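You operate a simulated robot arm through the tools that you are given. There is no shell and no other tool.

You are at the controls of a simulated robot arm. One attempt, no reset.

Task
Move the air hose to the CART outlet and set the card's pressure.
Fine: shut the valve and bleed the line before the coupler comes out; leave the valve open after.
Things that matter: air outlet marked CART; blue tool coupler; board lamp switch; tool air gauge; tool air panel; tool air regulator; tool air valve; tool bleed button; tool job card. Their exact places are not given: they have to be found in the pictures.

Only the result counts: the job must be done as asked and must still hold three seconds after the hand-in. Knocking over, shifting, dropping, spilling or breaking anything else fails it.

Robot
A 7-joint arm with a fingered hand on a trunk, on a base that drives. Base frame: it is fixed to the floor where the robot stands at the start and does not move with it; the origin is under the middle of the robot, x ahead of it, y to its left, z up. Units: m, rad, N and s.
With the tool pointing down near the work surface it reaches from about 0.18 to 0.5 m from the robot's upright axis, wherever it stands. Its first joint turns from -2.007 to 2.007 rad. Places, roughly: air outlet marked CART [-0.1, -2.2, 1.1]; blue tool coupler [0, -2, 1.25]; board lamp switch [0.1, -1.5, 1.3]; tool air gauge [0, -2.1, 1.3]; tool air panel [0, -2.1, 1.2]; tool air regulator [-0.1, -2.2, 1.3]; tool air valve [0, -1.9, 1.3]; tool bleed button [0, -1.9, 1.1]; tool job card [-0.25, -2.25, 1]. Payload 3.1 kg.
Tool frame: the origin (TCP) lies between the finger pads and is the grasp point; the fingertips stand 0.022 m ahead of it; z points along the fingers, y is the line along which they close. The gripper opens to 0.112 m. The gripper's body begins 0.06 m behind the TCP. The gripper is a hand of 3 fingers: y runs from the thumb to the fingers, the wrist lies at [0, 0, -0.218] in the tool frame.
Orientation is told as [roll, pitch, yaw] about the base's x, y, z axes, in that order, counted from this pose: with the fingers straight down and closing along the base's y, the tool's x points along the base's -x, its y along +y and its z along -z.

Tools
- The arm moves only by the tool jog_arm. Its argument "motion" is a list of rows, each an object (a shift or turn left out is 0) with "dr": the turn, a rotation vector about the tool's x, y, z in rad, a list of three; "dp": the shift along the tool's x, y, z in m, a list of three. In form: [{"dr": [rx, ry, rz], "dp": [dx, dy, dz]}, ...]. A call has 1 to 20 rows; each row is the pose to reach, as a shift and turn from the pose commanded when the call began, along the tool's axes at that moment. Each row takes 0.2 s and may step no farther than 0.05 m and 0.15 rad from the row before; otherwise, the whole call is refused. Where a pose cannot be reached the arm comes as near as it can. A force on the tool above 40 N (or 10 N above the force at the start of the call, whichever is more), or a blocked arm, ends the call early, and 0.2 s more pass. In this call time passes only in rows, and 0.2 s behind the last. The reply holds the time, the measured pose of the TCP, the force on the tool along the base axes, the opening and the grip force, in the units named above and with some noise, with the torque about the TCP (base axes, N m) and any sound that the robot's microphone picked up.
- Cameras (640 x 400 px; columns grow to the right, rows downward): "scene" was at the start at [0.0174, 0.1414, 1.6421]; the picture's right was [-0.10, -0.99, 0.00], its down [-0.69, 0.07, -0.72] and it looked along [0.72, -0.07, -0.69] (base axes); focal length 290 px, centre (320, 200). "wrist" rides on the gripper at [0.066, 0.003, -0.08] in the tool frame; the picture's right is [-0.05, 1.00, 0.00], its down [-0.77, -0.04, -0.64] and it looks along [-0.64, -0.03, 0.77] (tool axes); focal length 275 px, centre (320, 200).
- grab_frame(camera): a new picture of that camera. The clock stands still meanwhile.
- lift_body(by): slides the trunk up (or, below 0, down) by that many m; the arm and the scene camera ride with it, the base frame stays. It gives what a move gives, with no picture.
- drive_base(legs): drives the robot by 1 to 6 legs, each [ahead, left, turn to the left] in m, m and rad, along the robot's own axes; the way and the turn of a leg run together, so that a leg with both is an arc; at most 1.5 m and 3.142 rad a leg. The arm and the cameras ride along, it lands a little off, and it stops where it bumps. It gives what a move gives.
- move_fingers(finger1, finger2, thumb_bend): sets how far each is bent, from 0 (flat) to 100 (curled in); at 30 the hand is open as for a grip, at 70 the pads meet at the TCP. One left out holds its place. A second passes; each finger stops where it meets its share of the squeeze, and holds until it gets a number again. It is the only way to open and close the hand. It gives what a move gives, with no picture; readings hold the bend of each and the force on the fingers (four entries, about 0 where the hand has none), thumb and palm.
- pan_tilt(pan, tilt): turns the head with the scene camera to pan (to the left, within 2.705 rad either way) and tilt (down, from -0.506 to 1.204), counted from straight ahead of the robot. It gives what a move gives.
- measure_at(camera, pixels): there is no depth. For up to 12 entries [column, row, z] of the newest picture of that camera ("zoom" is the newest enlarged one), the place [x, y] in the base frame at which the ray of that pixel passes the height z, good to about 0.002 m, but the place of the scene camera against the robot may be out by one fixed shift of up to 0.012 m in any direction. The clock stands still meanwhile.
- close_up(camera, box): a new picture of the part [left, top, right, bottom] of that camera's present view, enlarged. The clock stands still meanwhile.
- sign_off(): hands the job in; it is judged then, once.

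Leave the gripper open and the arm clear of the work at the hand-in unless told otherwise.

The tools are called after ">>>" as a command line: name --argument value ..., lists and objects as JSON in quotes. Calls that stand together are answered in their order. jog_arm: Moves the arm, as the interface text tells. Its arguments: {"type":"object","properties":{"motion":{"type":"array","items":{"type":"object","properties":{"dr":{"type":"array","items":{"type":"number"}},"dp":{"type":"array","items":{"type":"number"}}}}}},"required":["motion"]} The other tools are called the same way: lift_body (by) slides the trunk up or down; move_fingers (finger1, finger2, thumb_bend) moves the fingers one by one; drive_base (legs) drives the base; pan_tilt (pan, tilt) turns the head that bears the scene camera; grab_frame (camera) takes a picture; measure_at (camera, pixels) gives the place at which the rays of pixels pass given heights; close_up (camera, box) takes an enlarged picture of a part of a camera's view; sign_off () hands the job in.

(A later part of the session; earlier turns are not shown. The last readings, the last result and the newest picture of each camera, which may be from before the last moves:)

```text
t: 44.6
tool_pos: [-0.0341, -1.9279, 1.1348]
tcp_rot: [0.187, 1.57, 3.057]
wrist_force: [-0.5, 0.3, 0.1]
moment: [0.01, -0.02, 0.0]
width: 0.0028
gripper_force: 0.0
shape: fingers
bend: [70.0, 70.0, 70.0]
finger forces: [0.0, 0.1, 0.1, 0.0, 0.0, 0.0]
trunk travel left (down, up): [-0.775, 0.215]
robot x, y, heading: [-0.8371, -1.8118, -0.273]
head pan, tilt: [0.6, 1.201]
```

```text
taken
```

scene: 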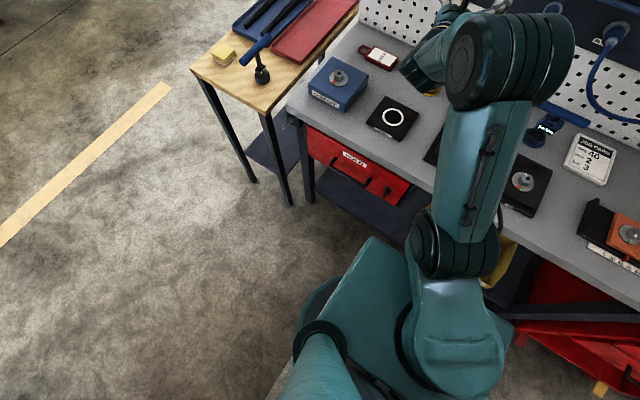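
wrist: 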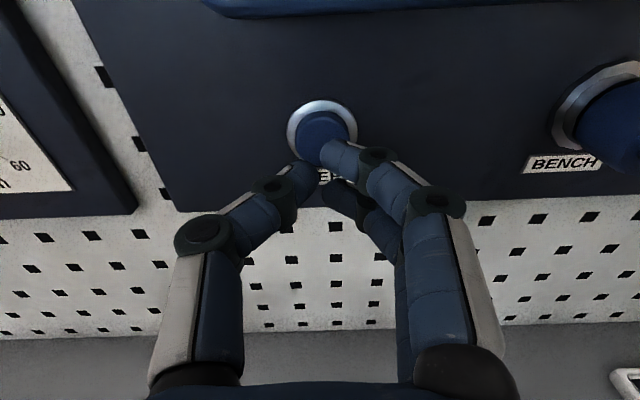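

The fingertips are about 2 cm from the button, which is at (322,132). I'll measure it once more.

>>> measure_at --camera "wrist" --pixels '[[323, 131, 1.1], [323, 131, 1.15], [322, 124, 1.1], [322, 124, 1.15]]'

>>> close_up --camera "wrist" --box '[240, 80, 400, 180]'

```text
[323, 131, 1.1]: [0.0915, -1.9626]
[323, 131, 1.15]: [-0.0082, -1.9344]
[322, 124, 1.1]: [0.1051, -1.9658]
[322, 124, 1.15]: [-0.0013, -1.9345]
```

```text
4.00 times, centred on (320, 130) of wrist
```

zoom: 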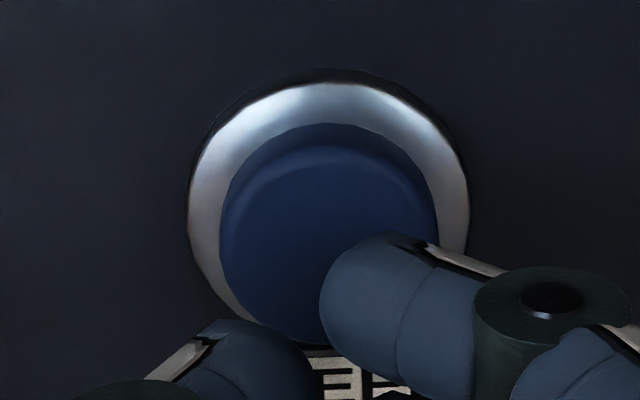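

The button face centre is near zoom (323,248), a few mm above my TCP. I'll raise 4 mm and press forward in small steps.

>>> jog_arm --motion '[{"dp": [0.004, -0.001, 0.005]}, {"dp": [0.004, -0.001, 0.01]}, {"dp": [0.004, -0.001, 0.015]}, {"dp": [0.004, -0.001, 0.02]}]'

>>> grab_frame --camera "wrist"

```text
t: 45.6
tool_pos: [-0.0151, -1.9319, 1.1411]
tcp_rot: [0.222, 1.568, 3.09]
wrist_force: [-0.1, 0.4, -0.2]
moment: [-0.02, -0.03, 0.02]
width: 0.0027
gripper_force: 0.1
shape: fingers
bend: [70.0, 70.0, 70.0]
finger forces: [0.0, 0.0, 0.0, 0.2, 0.1, 0.1]
trunk travel left (down, up): [-0.775, 0.215]
robot x, y, heading: [-0.8373, -1.8151, -0.271]
head pan, tilt: [0.6, 1.201]
```

```text
taken
```

wrist: 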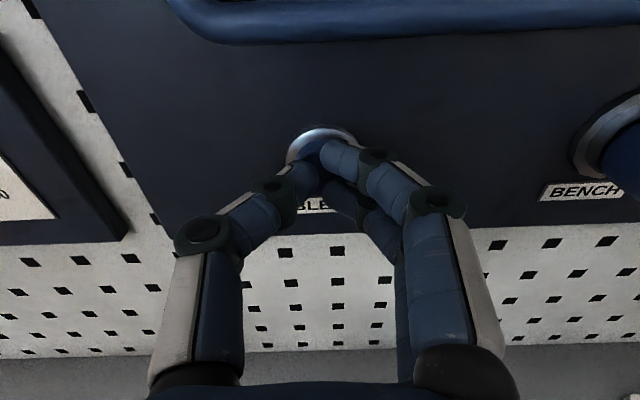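

No contact yet. I'll keep advancing in 4 mm steps.

>>> jog_arm --motion '[{"dp": [0, 0, 0.004]}, {"dp": [0, 0, 0.008]}]'

>>> jog_arm --motion '[{"dp": [0, 0, 0.003]}, {"dp": [0, 0, 0.006]}]'

```text
t: 46.2
tool_pos: [-0.0079, -1.9337, 1.1401]
tcp_rot: [1.353, 1.571, -2.057]
wrist_force: [-2.0, 1.0, -0.3]
moment: [0.02, 0.05, 0.04]
width: 0.0026
gripper_force: 1.8
shape: fingers
bend: [70.0, 70.0, 70.0]
finger forces: [0.1, 0.1, 0.0, 0.0, 2.6, 0.0]
trunk travel left (down, up): [-0.775, 0.215]
robot x, y, heading: [-0.8335, -1.8112, -0.272]
head pan, tilt: [0.6, 1.201]
heard: click
```

```text
t: 46.9
tool_pos: [-0.0061, -1.9334, 1.1421]
tcp_rot: [1.486, 1.572, -1.926]
wrist_force: [-13.6, 3.4, -3.9]
moment: [0.03, 0.11, 0.04]
width: 0.0014
gripper_force: 7.0
shape: fingers
bend: [70.0, 70.0, 71.0]
finger forces: [2.9, 3.2, 0.0, 0.0, 7.5, 0.0]
trunk travel left (down, up): [-0.775, 0.215]
robot x, y, heading: [-0.8364, -1.812, -0.267]
head pan, tilt: [0.6, 1.201]
```

I heard a click, and the button is now fully pressed with about 14 N. While holding it I'll turn the head to read the gauge.

>>> pan_tilt --pan -0.05 --tilt 0.45

>>> grab_frame --camera "scene"

```text
t: 48.0
tool_pos: [-0.0053, -1.9341, 1.1419]
tcp_rot: [2.768, 1.571, -0.648]
wrist_force: [-13.3, 4.6, -3.1]
moment: [-0.02, 0.18, 0.08]
width: 0.001
gripper_force: 7.0
shape: fingers
bend: [70.0, 71.0, 71.0]
finger forces: [0.0, 4.3, 0.0, 0.0, 9.3, 0.0]
trunk travel left (down, up): [-0.775, 0.215]
robot x, y, heading: [-0.8377, -1.8127, -0.274]
head pan, tilt: [-0.051, 0.45]
```

```text
taken
```

scene: 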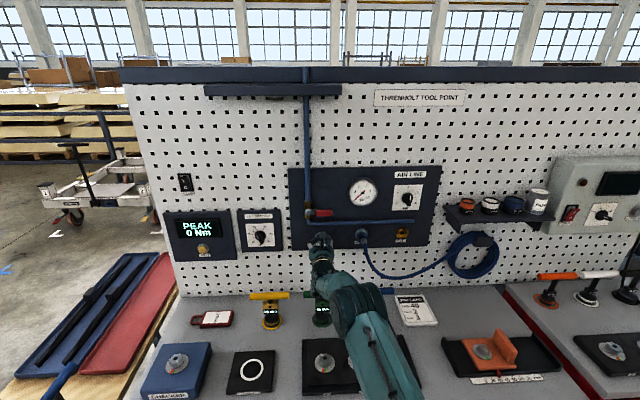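

>>> close_up --camera "scene" --box '[285, 160, 445, 260]'

```text
4.00 times, centred on (365, 210) of scene
```

zoom: 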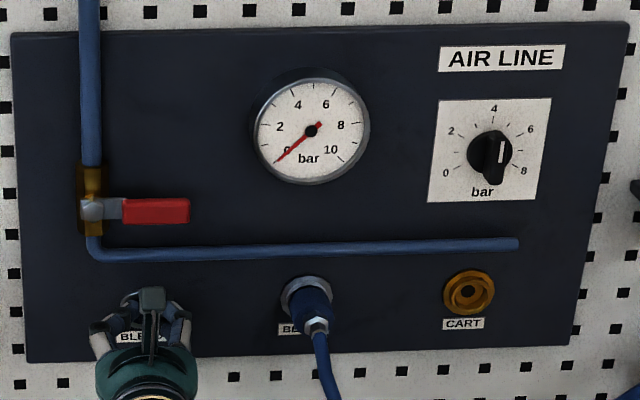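

The gauge reads 0 bar, so the line is bled. I'll back away from the button, open the hand and move over to the coupler at BENCH.

>>> jog_arm --motion '[{"dp": [0, 0, -0.03]}, {"dp": [0, 0, -0.07]}, {"dp": [0, 0, -0.11]}, {"dp": [0, 0.035, -0.12]}, {"dp": [0, 0.07, -0.12]}, {"dp": [0, 0.105, -0.12]}, {"dp": [0, 0.138, -0.12]}]'

>>> move_fingers --finger1 42 --finger2 42 --thumb_bend 42

>>> grab_frame --camera "wrist"

>>> grab_frame --camera "scene"

```text
t: 49.5
tool_pos: [-0.155, -2.039, 1.1402]
tcp_rot: [-1.734, 1.569, 1.135]
wrist_force: [0.2, -0.1, 0.5]
moment: [-0.02, -0.01, 0.03]
width: 0.002
gripper_force: 0.1
shape: fingers
bend: [70.0, 70.0, 70.0]
finger forces: [0.0, 0.0, 0.0, 0.0, 0.0, 0.0]
trunk travel left (down, up): [-0.775, 0.215]
robot x, y, heading: [-0.8361, -1.8111, -0.273]
head pan, tilt: [-0.051, 0.45]
```

```text
t: 50.5
tool_pos: [-0.1548, -2.0373, 1.1394]
tcp_rot: [0.744, 1.571, -2.671]
wrist_force: [-0.1, -0.3, -0.1]
moment: [0.0, -0.02, 0.01]
width: 0.0775
gripper_force: 0.0
shape: fingers
bend: [42.0, 42.0, 42.0]
finger forces: [0.1, 0.0, 0.0, 0.1, 0.0, 0.0]
trunk travel left (down, up): [-0.775, 0.215]
robot x, y, heading: [-0.8366, -1.8096, -0.272]
head pan, tilt: [-0.051, 0.45]
```

```text
taken
```

wrist: 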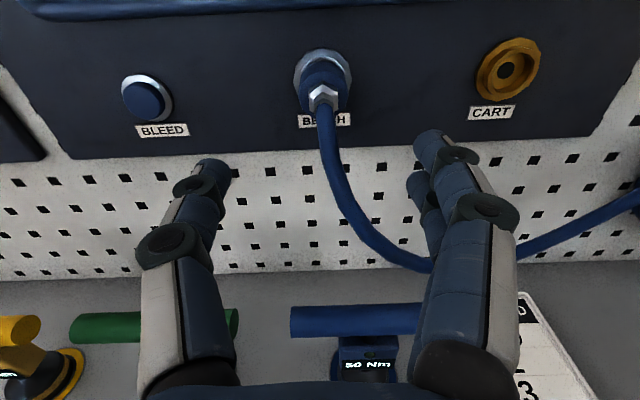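

```text
taken
```

scene: 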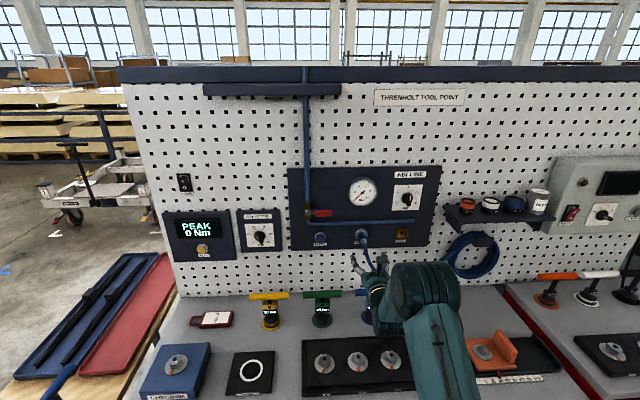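

The coupler is straight ahead, with its nut at (324,97) and collar at (322,75). CART is at (508,70). I'll measure them.

>>> close_up --camera "wrist" --box '[260, 20, 420, 120]'

>>> measure_at --camera "wrist" --pixels '[[324, 97, 1.1], [324, 97, 1.15], [322, 75, 1.1], [322, 75, 1.15], [508, 70, 1.1], [508, 70, 1.15], [147, 98, 1.1], [147, 98, 1.15]]'

```text
4.00 times, centred on (340, 70) of wrist
```

zoom: 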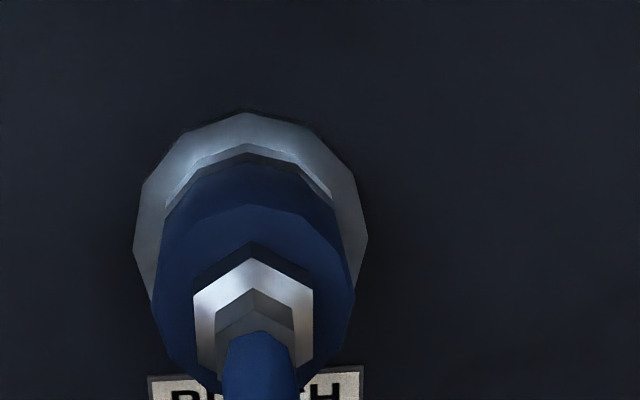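

```text
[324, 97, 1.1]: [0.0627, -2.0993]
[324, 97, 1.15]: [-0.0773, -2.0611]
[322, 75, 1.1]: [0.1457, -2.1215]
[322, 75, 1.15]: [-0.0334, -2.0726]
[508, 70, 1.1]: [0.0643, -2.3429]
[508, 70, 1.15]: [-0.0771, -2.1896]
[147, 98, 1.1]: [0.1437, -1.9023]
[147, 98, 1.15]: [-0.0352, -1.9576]
```

The coupler is at about s = 2.0075, z = 1.145, and its nut stands about 0.045 m off the panel. I'll advance about 0.095 m with the fingers open around it.

>>> jog_arm --motion '[{"dp": [0.005, 0.0015, 0.025]}, {"dp": [0.0055, 0.0015, 0.05]}, {"dp": [0.0055, 0.0015, 0.075]}, {"dp": [0.0055, 0.0015, 0.095]}]'

>>> grab_frame --camera "wrist"

```text
t: 51.5
tool_pos: [-0.0617, -2.0634, 1.145]
tcp_rot: [0.207, 1.568, 3.075]
wrist_force: [0.5, -0.2, -0.3]
moment: [0.0, 0.01, 0.03]
width: 0.0777
gripper_force: 0.1
shape: fingers
bend: [42.0, 42.0, 42.0]
finger forces: [0.1, 0.1, 0.0, 0.0, 0.0, 0.0]
trunk travel left (down, up): [-0.775, 0.215]
robot x, y, heading: [-0.8385, -1.8151, -0.27]
head pan, tilt: [-0.051, 0.45]
```

```text
taken
```

wrist: 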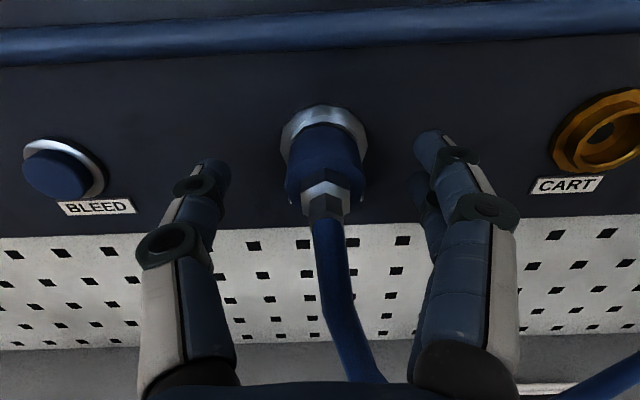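

The nut is at (326,193), level with the TCP, and the blue body is just ahead. I'll advance 14 mm more so the pads sit on the body.

>>> jog_arm --motion '[{"dp": [0, 0.001, 0.007]}, {"dp": [0, 0.0015, 0.014]}]'

>>> grab_frame --camera "wrist"

```text
t: 52.1
tool_pos: [-0.0508, -2.0678, 1.1458]
tcp_rot: [-2.345, 1.572, 0.523]
wrist_force: [0.2, 0.7, 1.0]
moment: [0.01, -0.01, 0.0]
width: 0.0775
gripper_force: 0.0
shape: fingers
bend: [42.0, 42.0, 42.0]
finger forces: [0.0, 0.0, 0.0, 0.1, 0.0, 0.0]
trunk travel left (down, up): [-0.775, 0.215]
robot x, y, heading: [-0.8355, -1.8187, -0.27]
head pan, tilt: [-0.051, 0.45]
```

```text
taken
```

wrist: 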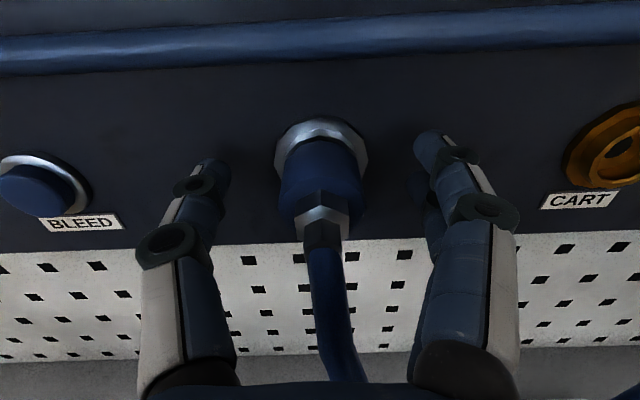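

The TCP is now on the body of the coupler. I'll close the hand on it.

>>> move_fingers --finger1 70 --finger2 70 --thumb_bend 70

>>> grab_frame --camera "wrist"

```text
t: 53.1
tool_pos: [-0.0511, -2.0673, 1.1469]
tcp_rot: [-2.98, 1.571, -0.109]
wrist_force: [2.8, -0.9, 2.8]
moment: [-0.02, -0.05, -0.03]
width: 0.0251
gripper_force: 10.8
shape: fingers
bend: [62.0, 61.0, 64.0]
finger forces: [5.1, 6.2, 0.1, 0.1, 10.4, 0.1]
trunk travel left (down, up): [-0.775, 0.215]
robot x, y, heading: [-0.837, -1.8143, -0.276]
head pan, tilt: [-0.051, 0.45]
```

```text
taken
```

wrist: 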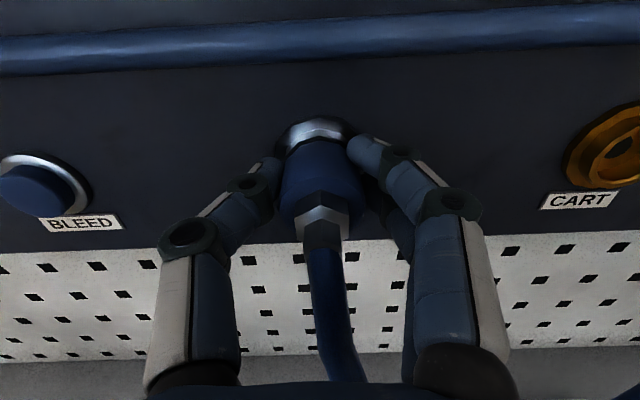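

The hand holds the coupler with 10.8 N of grip. I'll pull straight back 0.06 m.

>>> jog_arm --motion '[{"dp": [0, 0, -0.01]}, {"dp": [0, 0, -0.02]}, {"dp": [0, 0, -0.03]}, {"dp": [0, 0, -0.045]}, {"dp": [0, 0, -0.06]}]'

>>> grab_frame --camera "wrist"

```text
t: 54.4
tool_pos: [-0.1097, -2.0506, 1.1461]
tcp_rot: [1.79, 1.572, -1.623]
wrist_force: [-0.8, -0.3, 0.2]
moment: [0.03, 0.03, -0.01]
width: 0.0239
gripper_force: 10.6
shape: fingers
bend: [64.0, 61.0, 64.0]
finger forces: [4.0, 6.5, 0.0, 0.1, 10.3, 0.1]
trunk travel left (down, up): [-0.775, 0.215]
robot x, y, heading: [-0.8359, -1.8172, -0.269]
head pan, tilt: [-0.051, 0.45]
```

```text
taken
```

wrist: 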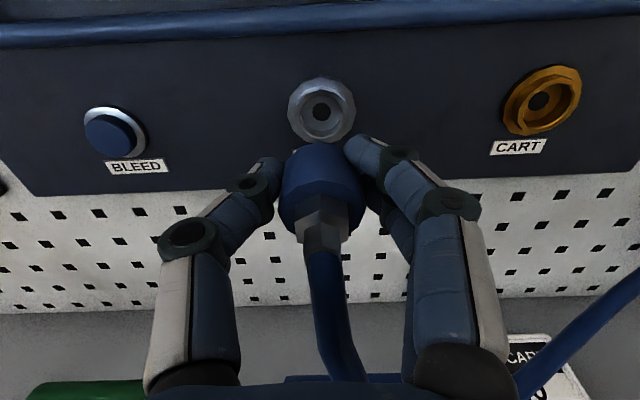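

The coupler came out of BENCH cleanly. The empty BENCH socket is at (321,110) and CART at (541,101). I'll measure both to get the exact sideways offset.

>>> close_up --camera "wrist" --box '[270, 50, 430, 150]'

>>> close_up --camera "wrist" --box '[460, 50, 620, 150]'

>>> measure_at --camera "wrist" --pixels '[[321, 111, 1.1], [321, 111, 1.15], [541, 101, 1.1], [541, 101, 1.15]]'

```text
4.00 times, centred on (350, 100) of wrist
```

zoom: 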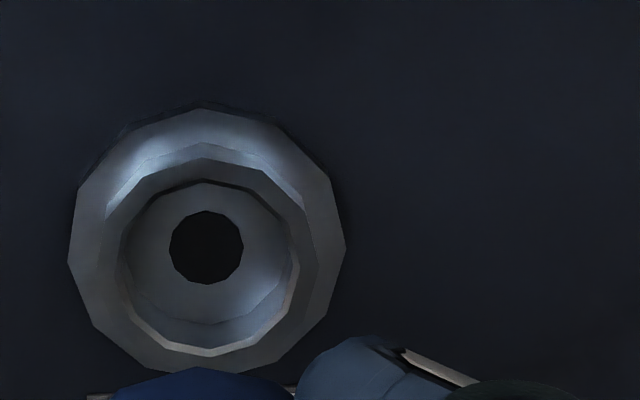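

```text
4.00 times, centred on (540, 100) of wrist
```

zoom: 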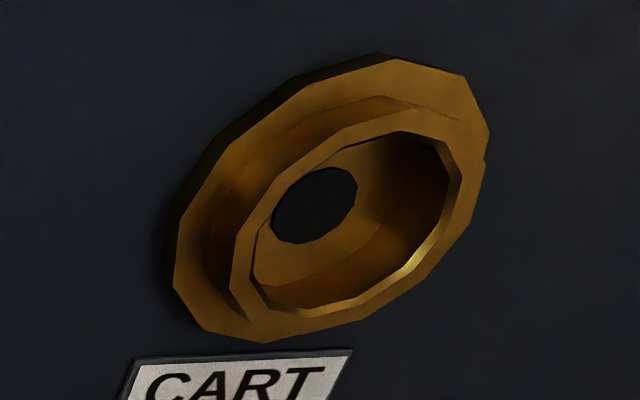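

```text
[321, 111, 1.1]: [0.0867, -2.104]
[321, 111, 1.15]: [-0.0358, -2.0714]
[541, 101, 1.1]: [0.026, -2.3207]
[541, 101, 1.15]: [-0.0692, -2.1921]
```

>>> measure_at --camera "wrist" --pixels '[[321.5, 111.75, 1.1], [321.5, 111.75, 1.15], [538.75, 101.25, 1.1], [538.75, 101.25, 1.15], [322, 114.5, 1.1], [322, 114.5, 1.15], [547.5, 105, 1.1], [547.5, 105, 1.15]]'

```text
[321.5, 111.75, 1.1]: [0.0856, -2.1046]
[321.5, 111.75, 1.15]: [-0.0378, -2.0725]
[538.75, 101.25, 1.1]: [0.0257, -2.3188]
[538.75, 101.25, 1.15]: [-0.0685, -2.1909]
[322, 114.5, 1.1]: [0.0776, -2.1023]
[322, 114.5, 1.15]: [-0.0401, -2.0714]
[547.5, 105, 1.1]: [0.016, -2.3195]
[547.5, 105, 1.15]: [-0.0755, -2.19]
```

BENCH and CART are level and about 0.1365 m apart. With the coupler 0.06 m out, the BENCH hole showed at pixel (321.5,111.8), which gives me a reference: after moving right, the CART hole should show at the same pixel.

>>> jog_arm --motion '[{"dp": [0, 0.03, 0]}, {"dp": [0, 0.06, 0]}, {"dp": [0, 0.09, 0]}, {"dp": [0, 0.12, 0]}, {"dp": [0, 0.1365, 0]}]'

>>> grab_frame --camera "wrist"

>>> close_up --camera "wrist" --box '[270, 50, 430, 150]'

```text
t: 55.5
tool_pos: [-0.1447, -2.1823, 1.1466]
tcp_rot: [0.296, 1.57, -3.116]
wrist_force: [-0.8, -1.3, 0.3]
moment: [-0.01, 0.02, 0.01]
width: 0.0239
gripper_force: 10.3
shape: fingers
bend: [64.0, 61.0, 64.0]
finger forces: [4.0, 6.6, 0.0, 0.0, 10.1, 0.0]
trunk travel left (down, up): [-0.775, 0.215]
robot x, y, heading: [-0.8351, -1.8133, -0.272]
head pan, tilt: [-0.051, 0.45]
```

```text
taken
```

wrist: 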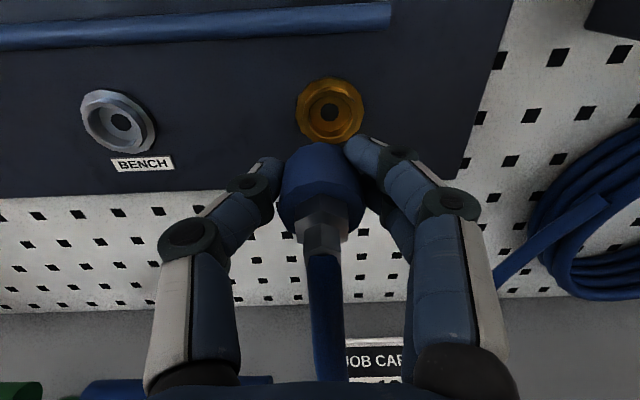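

```text
4.00 times, centred on (350, 100) of wrist
```

zoom: 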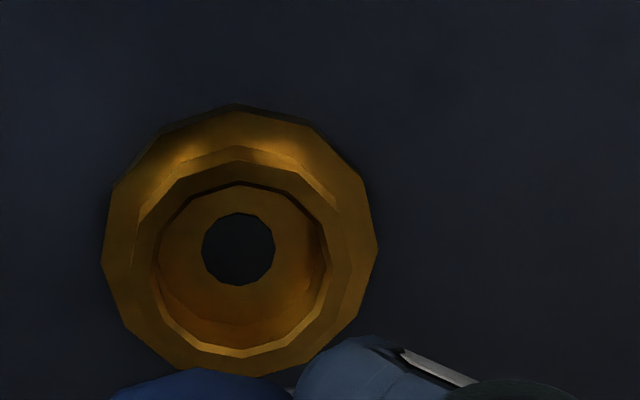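

The CART hole is at zoom (239,249) against the reference (206,247), so I'm about 5.4 mm too far left. I'll shift right by that and check.

>>> jog_arm --motion '[{"dp": [0, 0.0054, 0]}]'

>>> close_up --camera "wrist" --box '[270, 50, 430, 150]'

```text
t: 56.0
tool_pos: [-0.1464, -2.1887, 1.1463]
tcp_rot: [-0.74, 1.572, 2.129]
wrist_force: [0.4, -0.5, 0.3]
moment: [0.0, -0.01, -0.01]
width: 0.0238
gripper_force: 9.9
shape: fingers
bend: [64.0, 61.0, 64.0]
finger forces: [4.1, 6.6, 0.1, 0.1, 10.3, 0.0]
trunk travel left (down, up): [-0.775, 0.215]
robot x, y, heading: [-0.8376, -1.8108, -0.272]
head pan, tilt: [-0.051, 0.45]
```

```text
4.00 times, centred on (350, 100) of wrist
```

zoom: 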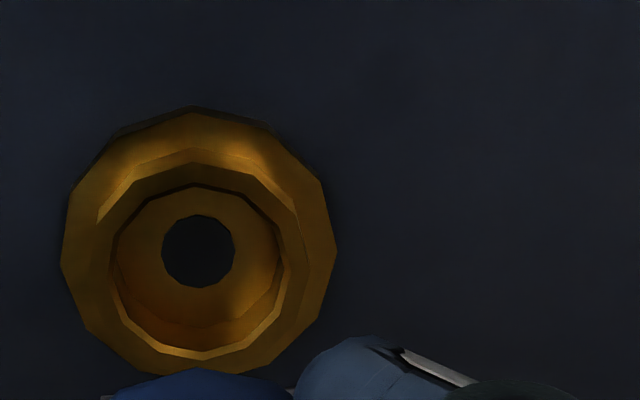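

Now the hole is at (198,251), about 1 mm too far right and 0.5 mm too high. I'll correct that and push the coupler in along the axis.

>>> jog_arm --motion '[{"dp": [-0.0005, -0.001, 0.01]}, {"dp": [-0.0005, -0.001, 0.02]}, {"dp": [-0.0005, -0.001, 0.03]}, {"dp": [-0.0005, -0.001, 0.036]}]'

>>> grab_frame --camera "wrist"

```text
t: 57.0
tool_pos: [-0.112, -2.1964, 1.1465]
tcp_rot: [-0.325, 1.571, 2.546]
wrist_force: [-0.2, 0.0, 0.7]
moment: [0.0, 0.02, 0.0]
width: 0.0238
gripper_force: 10.1
shape: fingers
bend: [64.0, 61.0, 64.0]
finger forces: [4.1, 6.6, 0.1, 0.1, 10.3, 0.1]
trunk travel left (down, up): [-0.775, 0.215]
robot x, y, heading: [-0.8367, -1.8145, -0.272]
head pan, tilt: [-0.051, 0.45]
```

```text
taken
```

wrist: 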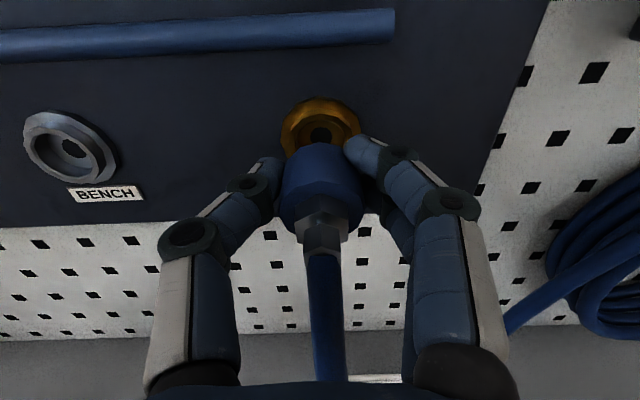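

The socket centre at (320,135) lines up with the coupler body at (321,170). I'll continue inserting in small steps.

>>> jog_arm --motion '[{"dp": [0, 0, 0.006]}, {"dp": [0, 0, 0.012]}, {"dp": [0, 0, 0.018]}, {"dp": [0, 0, 0.024]}]'

>>> grab_frame --camera "wrist"

```text
t: 58.0
tool_pos: [-0.0869, -2.204, 1.1448]
tcp_rot: [0.065, 1.568, 2.934]
wrist_force: [1.4, 0.2, -1.1]
moment: [-0.01, 0.02, -0.02]
width: 0.0235
gripper_force: 10.4
shape: fingers
bend: [64.0, 61.0, 64.0]
finger forces: [3.9, 6.8, 0.0, 0.1, 10.1, 0.0]
trunk travel left (down, up): [-0.775, 0.215]
robot x, y, heading: [-0.8344, -1.8167, -0.274]
head pan, tilt: [-0.051, 0.45]
```

```text
taken
```

wrist: 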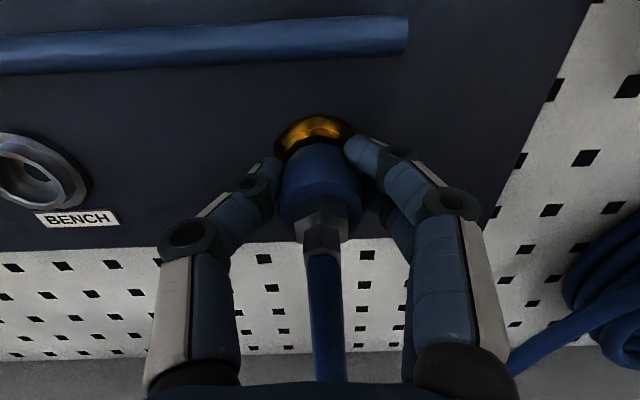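

It's almost seated, with no click yet. I'll press on in 2 mm steps.

>>> jog_arm --motion '[{"dp": [0, 0, 0.002]}, {"dp": [0, 0, 0.004]}, {"dp": [0, 0, 0.006]}]'

>>> grab_frame --camera "wrist"

```text
t: 58.8
tool_pos: [-0.0872, -2.2065, 1.1465]
tcp_rot: [-0.795, 1.568, 2.075]
wrist_force: [-22.7, 6.3, -10.2]
moment: [0.17, 0.06, -0.15]
width: 0.023
gripper_force: 19.5
shape: fingers
bend: [70.0, 63.0, 64.0]
finger forces: [18.4, 7.1, 0.0, 0.0, 12.7, 0.0]
trunk travel left (down, up): [-0.775, 0.215]
robot x, y, heading: [-0.8372, -1.8097, -0.269]
head pan, tilt: [-0.051, 0.45]
```

```text
taken
```

wrist: 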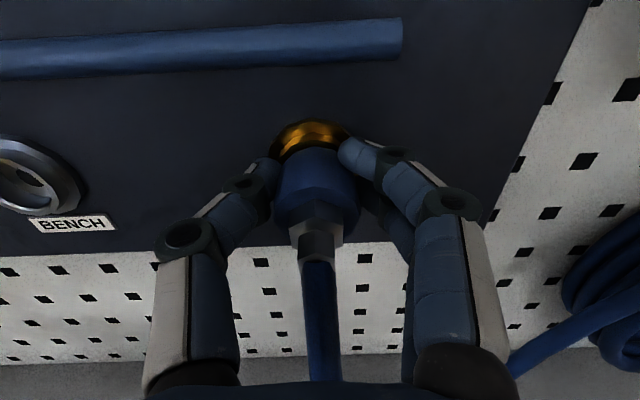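

The force rose to about 23 N and the upper finger is touching the collar. I'll zoom in to see whether the coupler is fully seated.

>>> close_up --camera "wrist" --box '[220, 90, 420, 215]'

>>> close_up --camera "scene" --box '[285, 160, 445, 260]'

```text
3.20 times, centred on (320, 152) of wrist
```

zoom: 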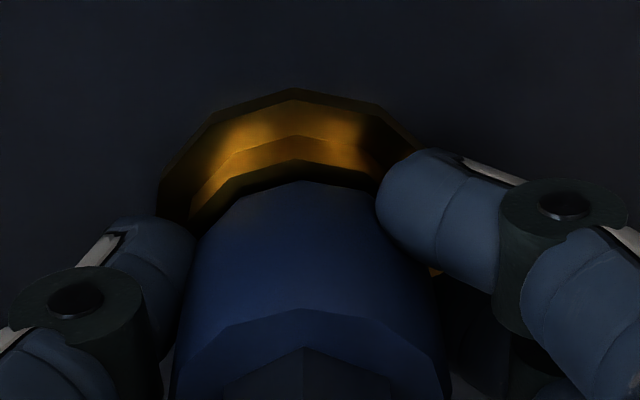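

```text
4.00 times, centred on (365, 210) of scene
```

zoom: 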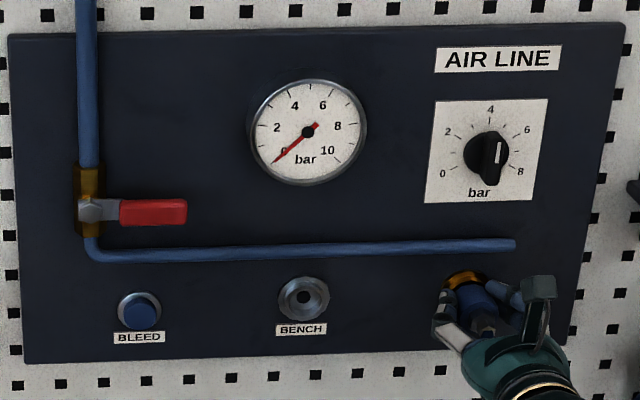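

The BENCH socket is empty and the coupler is at CART at the same depth it had when seated. The force may just be the upper finger on the collar. I'll relax the push by 5 mm and compare the force and picture.

>>> jog_arm --motion '[{"dp": [0, 0, -0.003]}, {"dp": [0, 0, -0.006]}]'

>>> close_up --camera "wrist" --box '[220, 90, 420, 215]'

```text
t: 59.4
tool_pos: [-0.0871, -2.2058, 1.1456]
tcp_rot: [-2.981, 1.57, -0.112]
wrist_force: [-0.8, -2.5, -3.4]
moment: [0.01, 0.07, -0.1]
width: 0.0226
gripper_force: 11.9
shape: fingers
bend: [66.0, 61.0, 65.0]
finger forces: [6.8, 8.5, 0.0, 0.0, 8.5, 0.1]
trunk travel left (down, up): [-0.775, 0.215]
robot x, y, heading: [-0.8393, -1.8134, -0.271]
head pan, tilt: [-0.051, 0.45]
```

```text
3.20 times, centred on (320, 152) of wrist
```

zoom: 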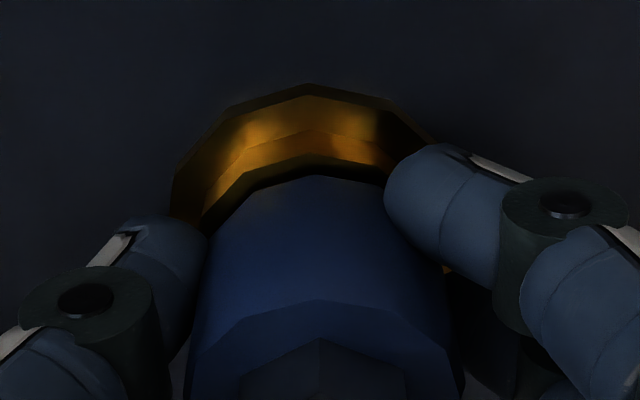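

The coupler moves with the socket, and about 4 N of side load shows it is constrained. I'll test with a gentle 4 mm pull to see whether the socket holds it.

>>> jog_arm --motion '[{"dp": [0, 0, -0.002]}, {"dp": [0, 0, -0.004]}]'

>>> close_up --camera "wrist" --box '[220, 90, 420, 215]'

```text
t: 60.0
tool_pos: [-0.0902, -2.2035, 1.1447]
tcp_rot: [3.085, 1.569, -0.33]
wrist_force: [7.5, -5.5, 0.9]
moment: [-0.02, -0.08, -0.09]
width: 0.0229
gripper_force: 10.9
shape: fingers
bend: [65.0, 60.0, 64.0]
finger forces: [5.5, 7.5, 0.0, 0.0, 8.6, 0.1]
trunk travel left (down, up): [-0.775, 0.215]
robot x, y, heading: [-0.8352, -1.8123, -0.27]
head pan, tilt: [-0.051, 0.45]
```

```text
3.20 times, centred on (320, 152) of wrist
```

zoom: 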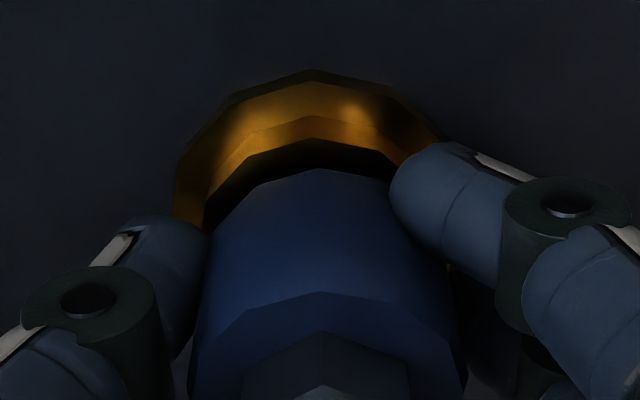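

The socket resisted the pull with about 9 N, so it is holding the coupler. I'll push it back home and then open the fingers only slightly, keeping it caged in case it sags.

>>> jog_arm --motion '[{"dp": [0, 0, 0.003]}, {"dp": [0, 0, 0.006]}, {"dp": [0, 0, 0.009]}, {"dp": [0, 0, 0.011]}]'

>>> jog_arm --motion '[{"dp": [0, 0, -0.004]}, {"dp": [0, 0, -0.008]}]'

>>> close_up --camera "wrist" --box '[220, 90, 420, 215]'

```text
t: 61.0
tool_pos: [-0.0864, -2.2064, 1.1469]
tcp_rot: [-0.772, 1.57, 2.097]
wrist_force: [-22.6, 6.2, -8.7]
moment: [0.1, 0.02, -0.17]
width: 0.0225
gripper_force: 19.1
shape: fingers
bend: [70.0, 63.0, 65.0]
finger forces: [18.8, 7.1, 0.1, 0.0, 12.3, 0.0]
trunk travel left (down, up): [-0.775, 0.215]
robot x, y, heading: [-0.8379, -1.8125, -0.272]
head pan, tilt: [-0.051, 0.45]
```

```text
t: 61.5
tool_pos: [-0.088, -2.2034, 1.1459]
tcp_rot: [-3.131, 1.568, -0.258]
wrist_force: [5.2, -4.9, -0.3]
moment: [-0.01, -0.01, -0.1]
width: 0.0229
gripper_force: 10.6
shape: fingers
bend: [65.0, 60.0, 65.0]
finger forces: [5.5, 8.1, 0.1, 0.1, 8.0, 0.0]
trunk travel left (down, up): [-0.775, 0.215]
robot x, y, heading: [-0.8326, -1.8111, -0.275]
head pan, tilt: [-0.051, 0.45]
```

```text
3.20 times, centred on (320, 152) of wrist
```

zoom: 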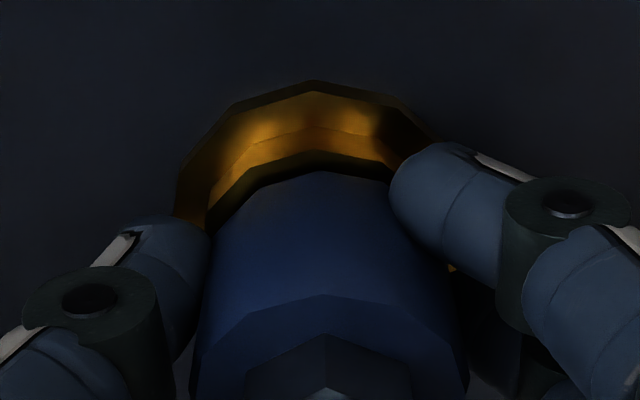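

The socket keeps pulling back on the coupler. Now I'll open the fingers slightly, to about a 0.04 m gap.

>>> move_fingers --finger1 56 --finger2 56 --thumb_bend 56

>>> close_up --camera "wrist" --box '[220, 90, 420, 215]'

>>> grab_frame --camera "wrist"

```text
t: 62.5
tool_pos: [-0.0892, -2.203, 1.1456]
tcp_rot: [0.199, 1.571, 3.07]
wrist_force: [-0.1, -0.5, 0.7]
moment: [0.04, 0.0, -0.03]
width: 0.0373
gripper_force: 0.1
shape: fingers
bend: [56.0, 56.0, 56.0]
finger forces: [0.0, 0.1, 0.1, 0.1, 0.0, 0.0]
trunk travel left (down, up): [-0.775, 0.215]
robot x, y, heading: [-0.8369, -1.8153, -0.271]
head pan, tilt: [-0.051, 0.45]
```

```text
3.20 times, centred on (320, 152) of wrist
```

zoom: 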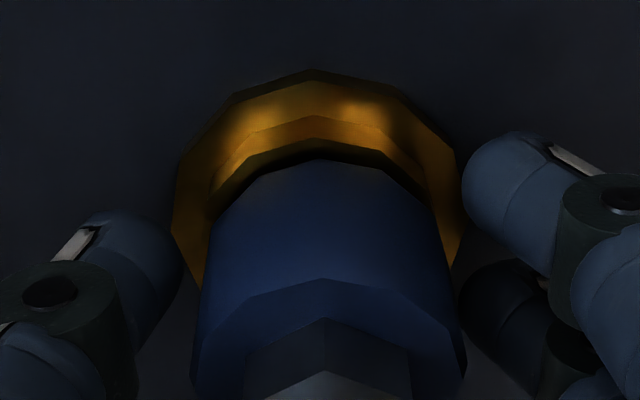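

```text
taken
```

wrist: 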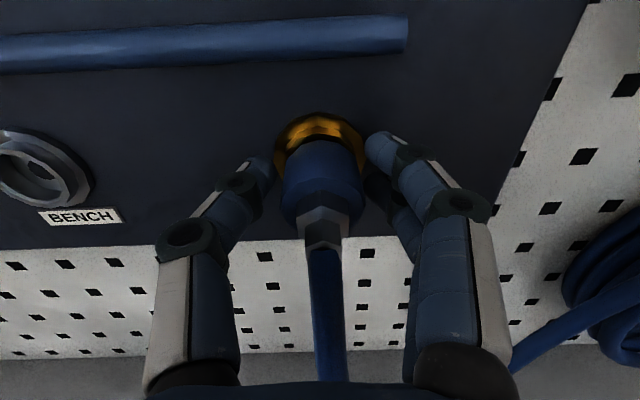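

The coupler stays put and centred in the CART socket. I'll open further, back off and check it from the same distance as before.

>>> move_fingers --finger1 42 --finger2 42 --thumb_bend 42

>>> jog_arm --motion '[{"dp": [0, 0, -0.03]}, {"dp": [0, 0, -0.07]}, {"dp": [-0.0055, 0, -0.109]}]'

>>> grab_frame --camera "wrist"

>>> close_up --camera "wrist" --box '[260, 20, 420, 120]'

```text
t: 63.5
tool_pos: [-0.0899, -2.2016, 1.1453]
tcp_rot: [0.374, 1.573, -3.037]
wrist_force: [0.0, 0.6, 0.5]
moment: [0.03, -0.01, -0.01]
width: 0.0775
gripper_force: 0.0
shape: fingers
bend: [42.0, 42.0, 42.0]
finger forces: [0.0, 0.0, 0.0, 0.1, 0.0, 0.1]
trunk travel left (down, up): [-0.775, 0.215]
robot x, y, heading: [-0.8367, -1.8115, -0.27]
head pan, tilt: [-0.051, 0.45]
```

```text
t: 64.3
tool_pos: [-0.1967, -2.1721, 1.1422]
tcp_rot: [2.815, 1.569, -0.6]
wrist_force: [0.1, -0.3, 0.1]
moment: [-0.02, -0.01, 0.0]
width: 0.0774
gripper_force: 0.0
shape: fingers
bend: [42.0, 42.0, 42.0]
finger forces: [0.0, 0.0, 0.1, 0.1, 0.1, 0.0]
trunk travel left (down, up): [-0.775, 0.215]
robot x, y, heading: [-0.8353, -1.8127, -0.272]
head pan, tilt: [-0.051, 0.45]
```

```text
taken
```

wrist: 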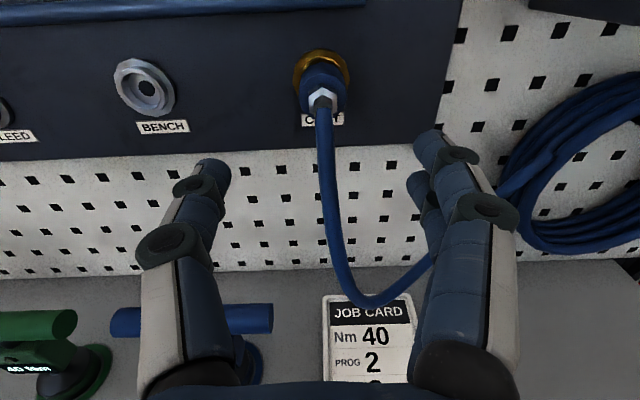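

```text
4.00 times, centred on (340, 70) of wrist
```

zoom: 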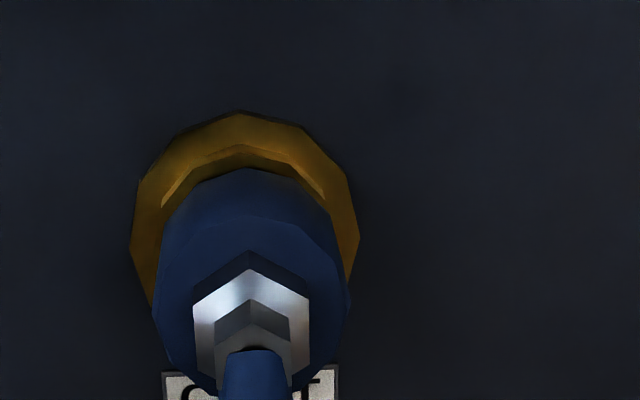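

The coupler now sits in CART and the hose hangs freely. Compared with the BENCH view it may protrude a touch more, so I'll check with the scene camera.

>>> close_up --camera "scene" --box '[285, 160, 445, 260]'

>>> close_up --camera "wrist" --box '[280, 40, 360, 120]'

```text
4.00 times, centred on (365, 210) of scene
```

zoom: 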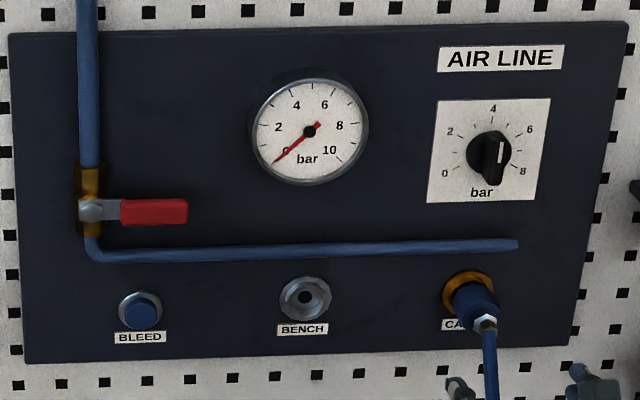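

```text
5.00 times, centred on (320, 80) of wrist
```

zoom: 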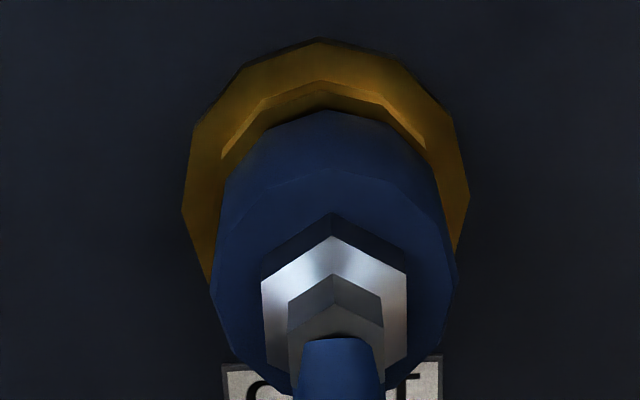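

The nut's offset from the ring matches what BENCH showed. I'll measure the nut depth from this view for a numeric comparison.

>>> measure_at --camera "wrist" --pixels '[[322.6, 100, 1.1], [322.6, 100, 1.15], [321, 74, 1.1], [321, 74, 1.15], [322.6, 97, 1.1], [322.6, 97, 1.15], [147, 88, 1.1], [147, 88, 1.15]]'

```text
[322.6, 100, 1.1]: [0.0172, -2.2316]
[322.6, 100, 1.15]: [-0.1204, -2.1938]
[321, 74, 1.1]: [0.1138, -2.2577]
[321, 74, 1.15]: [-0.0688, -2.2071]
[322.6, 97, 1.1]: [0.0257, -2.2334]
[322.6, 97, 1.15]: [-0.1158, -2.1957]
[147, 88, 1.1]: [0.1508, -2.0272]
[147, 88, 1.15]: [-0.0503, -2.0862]
```

The nut depth matches BENCH within about 1 mm, so the coupler is seated. Next I open the valve again. I'll back off and rise first to stay clear of the hose, then move left to just below the closed lever.

>>> jog_arm --motion '[{"dp": [0.02, 0, -0.03]}, {"dp": [0.06, 0, -0.05]}, {"dp": [0.1, -0.02, -0.05]}, {"dp": [0.1, -0.065, -0.05]}, {"dp": [0.1, -0.11, -0.05]}, {"dp": [0.1, -0.155, -0.05]}, {"dp": [0.1, -0.2, -0.05]}, {"dp": [0.1, -0.24, -0.05]}]'

>>> move_fingers --finger1 70 --finger2 70 --thumb_bend 70

>>> grab_frame --camera "wrist"

```text
t: 66.2
tool_pos: [-0.1788, -1.9259, 1.2378]
tcp_rot: [1.089, 1.571, -2.325]
wrist_force: [-0.5, 0.1, 0.1]
moment: [0.02, 0.0, -0.05]
width: 0.0776
gripper_force: 0.0
shape: fingers
bend: [42.0, 42.0, 42.0]
finger forces: [0.0, 0.1, 0.0, 0.0, 0.0, 0.0]
trunk travel left (down, up): [-0.775, 0.215]
robot x, y, heading: [-0.8372, -1.8149, -0.271]
head pan, tilt: [-0.051, 0.45]
```

```text
t: 67.2
tool_pos: [-0.1799, -1.9299, 1.2381]
tcp_rot: [0.819, 1.571, -2.596]
wrist_force: [0.8, -0.5, -0.4]
moment: [0.0, -0.02, -0.01]
width: 0.0028
gripper_force: 0.1
shape: fingers
bend: [70.0, 70.0, 70.0]
finger forces: [0.1, 0.1, 0.1, 0.1, 0.0, 0.0]
trunk travel left (down, up): [-0.775, 0.215]
robot x, y, heading: [-0.8363, -1.8149, -0.269]
head pan, tilt: [-0.051, 0.45]
```

```text
taken
```

wrist: 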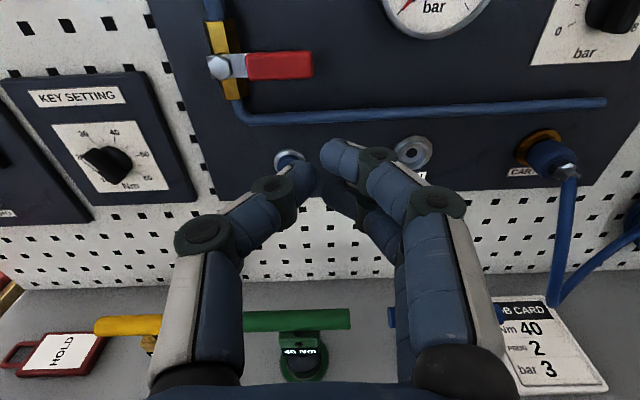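

The hand is a fist now and the lever is at (221-312, 66), horizontal. I'll measure the nut and the handle ends again from here.

>>> measure_at --camera "wrist" --pixels '[[221, 68, 1.2], [221, 68, 1.3], [312, 64, 1.2], [312, 64, 1.3], [247, 66, 1.2], [247, 66, 1.3], [280, 66, 1.2], [280, 66, 1.3]]'

```text
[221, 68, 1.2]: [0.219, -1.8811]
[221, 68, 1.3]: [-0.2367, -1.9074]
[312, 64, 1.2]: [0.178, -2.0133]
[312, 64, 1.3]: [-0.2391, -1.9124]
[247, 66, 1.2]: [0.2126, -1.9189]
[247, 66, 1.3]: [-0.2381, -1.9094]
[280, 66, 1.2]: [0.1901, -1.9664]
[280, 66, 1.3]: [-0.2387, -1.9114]
```

The pivot is confirmed at s = 1.829, z = 1.2505, and the handle extends to s = 1.90. I'll place the fist just below the handle and advance to its depth.

>>> jog_arm --motion '[{"dp": [-0.02, -0.02, 0.02]}, {"dp": [-0.0325, -0.0296, 0.05]}, {"dp": [-0.0325, -0.0296, 0.09]}, {"dp": [-0.0325, -0.0296, 0.12]}, {"dp": [-0.0325, -0.0296, 0.138]}]'

>>> grab_frame --camera "wrist"

```text
t: 68.3
tool_pos: [-0.0373, -1.9386, 1.2085]
tcp_rot: [-0.705, 1.57, 2.166]
wrist_force: [0.4, 0.4, 0.4]
moment: [0.03, 0.01, 0.0]
width: 0.0028
gripper_force: 0.1
shape: fingers
bend: [70.0, 70.0, 70.0]
finger forces: [0.0, 0.1, 0.1, 0.0, 0.0, 0.0]
trunk travel left (down, up): [-0.775, 0.215]
robot x, y, heading: [-0.8358, -1.8147, -0.268]
head pan, tilt: [-0.051, 0.45]
```

```text
taken
```

wrist: 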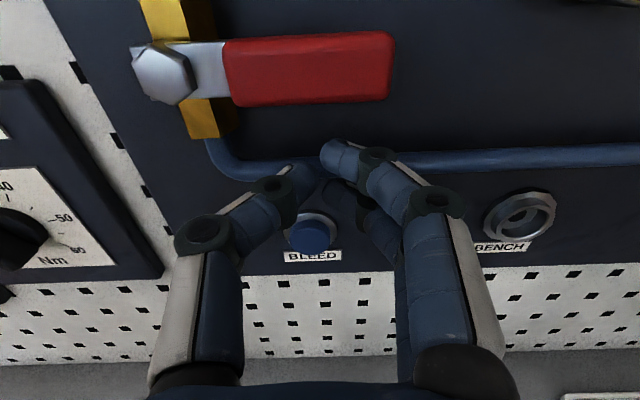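

The fist is under the handle. I'll sweep up and then left along the arc to bring the lever back to vertical.

>>> jog_arm --motion '[{"dp": [0.0105, -0.002, 0]}, {"dp": [0.022, 0.0022, 0]}, {"dp": [0.0336, 0.0064, 0]}, {"dp": [0.0465, 0.006, 0]}, {"dp": [0.0588, 0.0025, 0]}, {"dp": [0.0693, -0.0022, 0]}, {"dp": [0.0787, -0.0089, 0]}, {"dp": [0.086, -0.018, 0]}, {"dp": [0.0915, -0.028, 0]}, {"dp": [0.0915, -0.034, 0]}]'

>>> grab_frame --camera "wrist"

>>> close_up --camera "scene" --box '[285, 160, 445, 260]'

```text
t: 70.5
tool_pos: [-0.0304, -1.9102, 1.3006]
tcp_rot: [-2.267, 1.567, 0.598]
wrist_force: [-4.7, -6.9, -0.1]
moment: [0.04, -0.02, -0.07]
width: 0.0
gripper_force: 4.0
shape: fingers
bend: [70.0, 70.0, 74.0]
finger forces: [0.1, 0.0, 0.0, 0.0, 8.9, 0.0]
trunk travel left (down, up): [-0.775, 0.215]
robot x, y, heading: [-0.8382, -1.8171, -0.278]
head pan, tilt: [-0.051, 0.45]
```

```text
taken
```

wrist: 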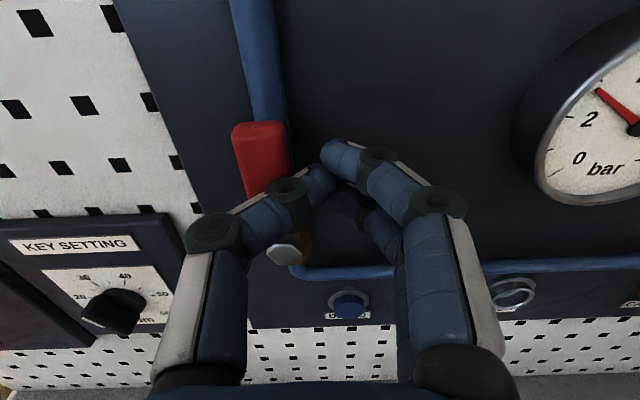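

```text
4.00 times, centred on (365, 210) of scene
```

zoom: 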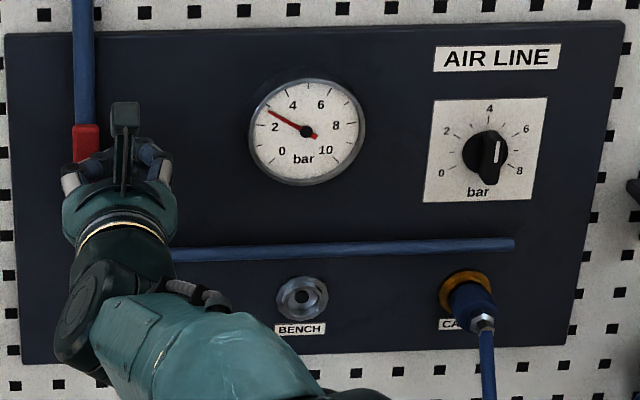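

The lever is upright at its stop and the gauge is rising. I'll back the hand away and read the panel.

>>> jog_arm --motion '[{"dp": [0, 0.015, 0]}, {"dp": [0, 0.015, -0.04]}, {"dp": [0, 0.015, -0.08]}, {"dp": [0, 0.015, -0.12]}, {"dp": [0, 0.015, -0.15]}]'

>>> grab_frame --camera "wrist"

>>> close_up --camera "scene" --box '[285, 160, 445, 260]'

```text
t: 71.8
tool_pos: [-0.1798, -1.8777, 1.2991]
tcp_rot: [-3.044, 1.569, -0.176]
wrist_force: [-1.2, 0.1, -0.4]
moment: [0.0, 0.03, 0.0]
width: 0.0024
gripper_force: 0.0
shape: fingers
bend: [70.0, 70.0, 70.0]
finger forces: [0.0, 0.0, 0.1, 0.0, 0.1, 0.0]
trunk travel left (down, up): [-0.775, 0.215]
robot x, y, heading: [-0.8371, -1.8117, -0.268]
head pan, tilt: [-0.051, 0.45]
```

```text
taken
```

wrist: 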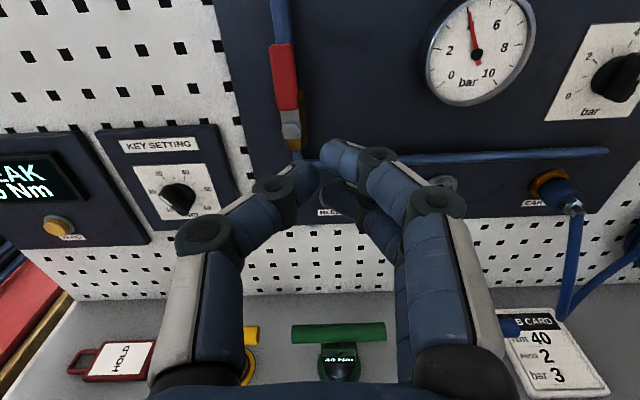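

```text
4.00 times, centred on (365, 210) of scene
```

zoom: 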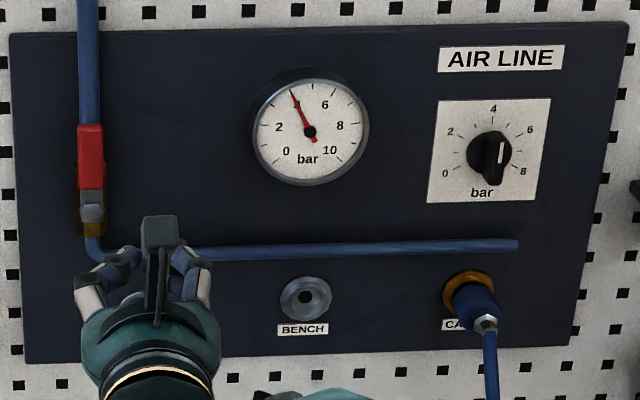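

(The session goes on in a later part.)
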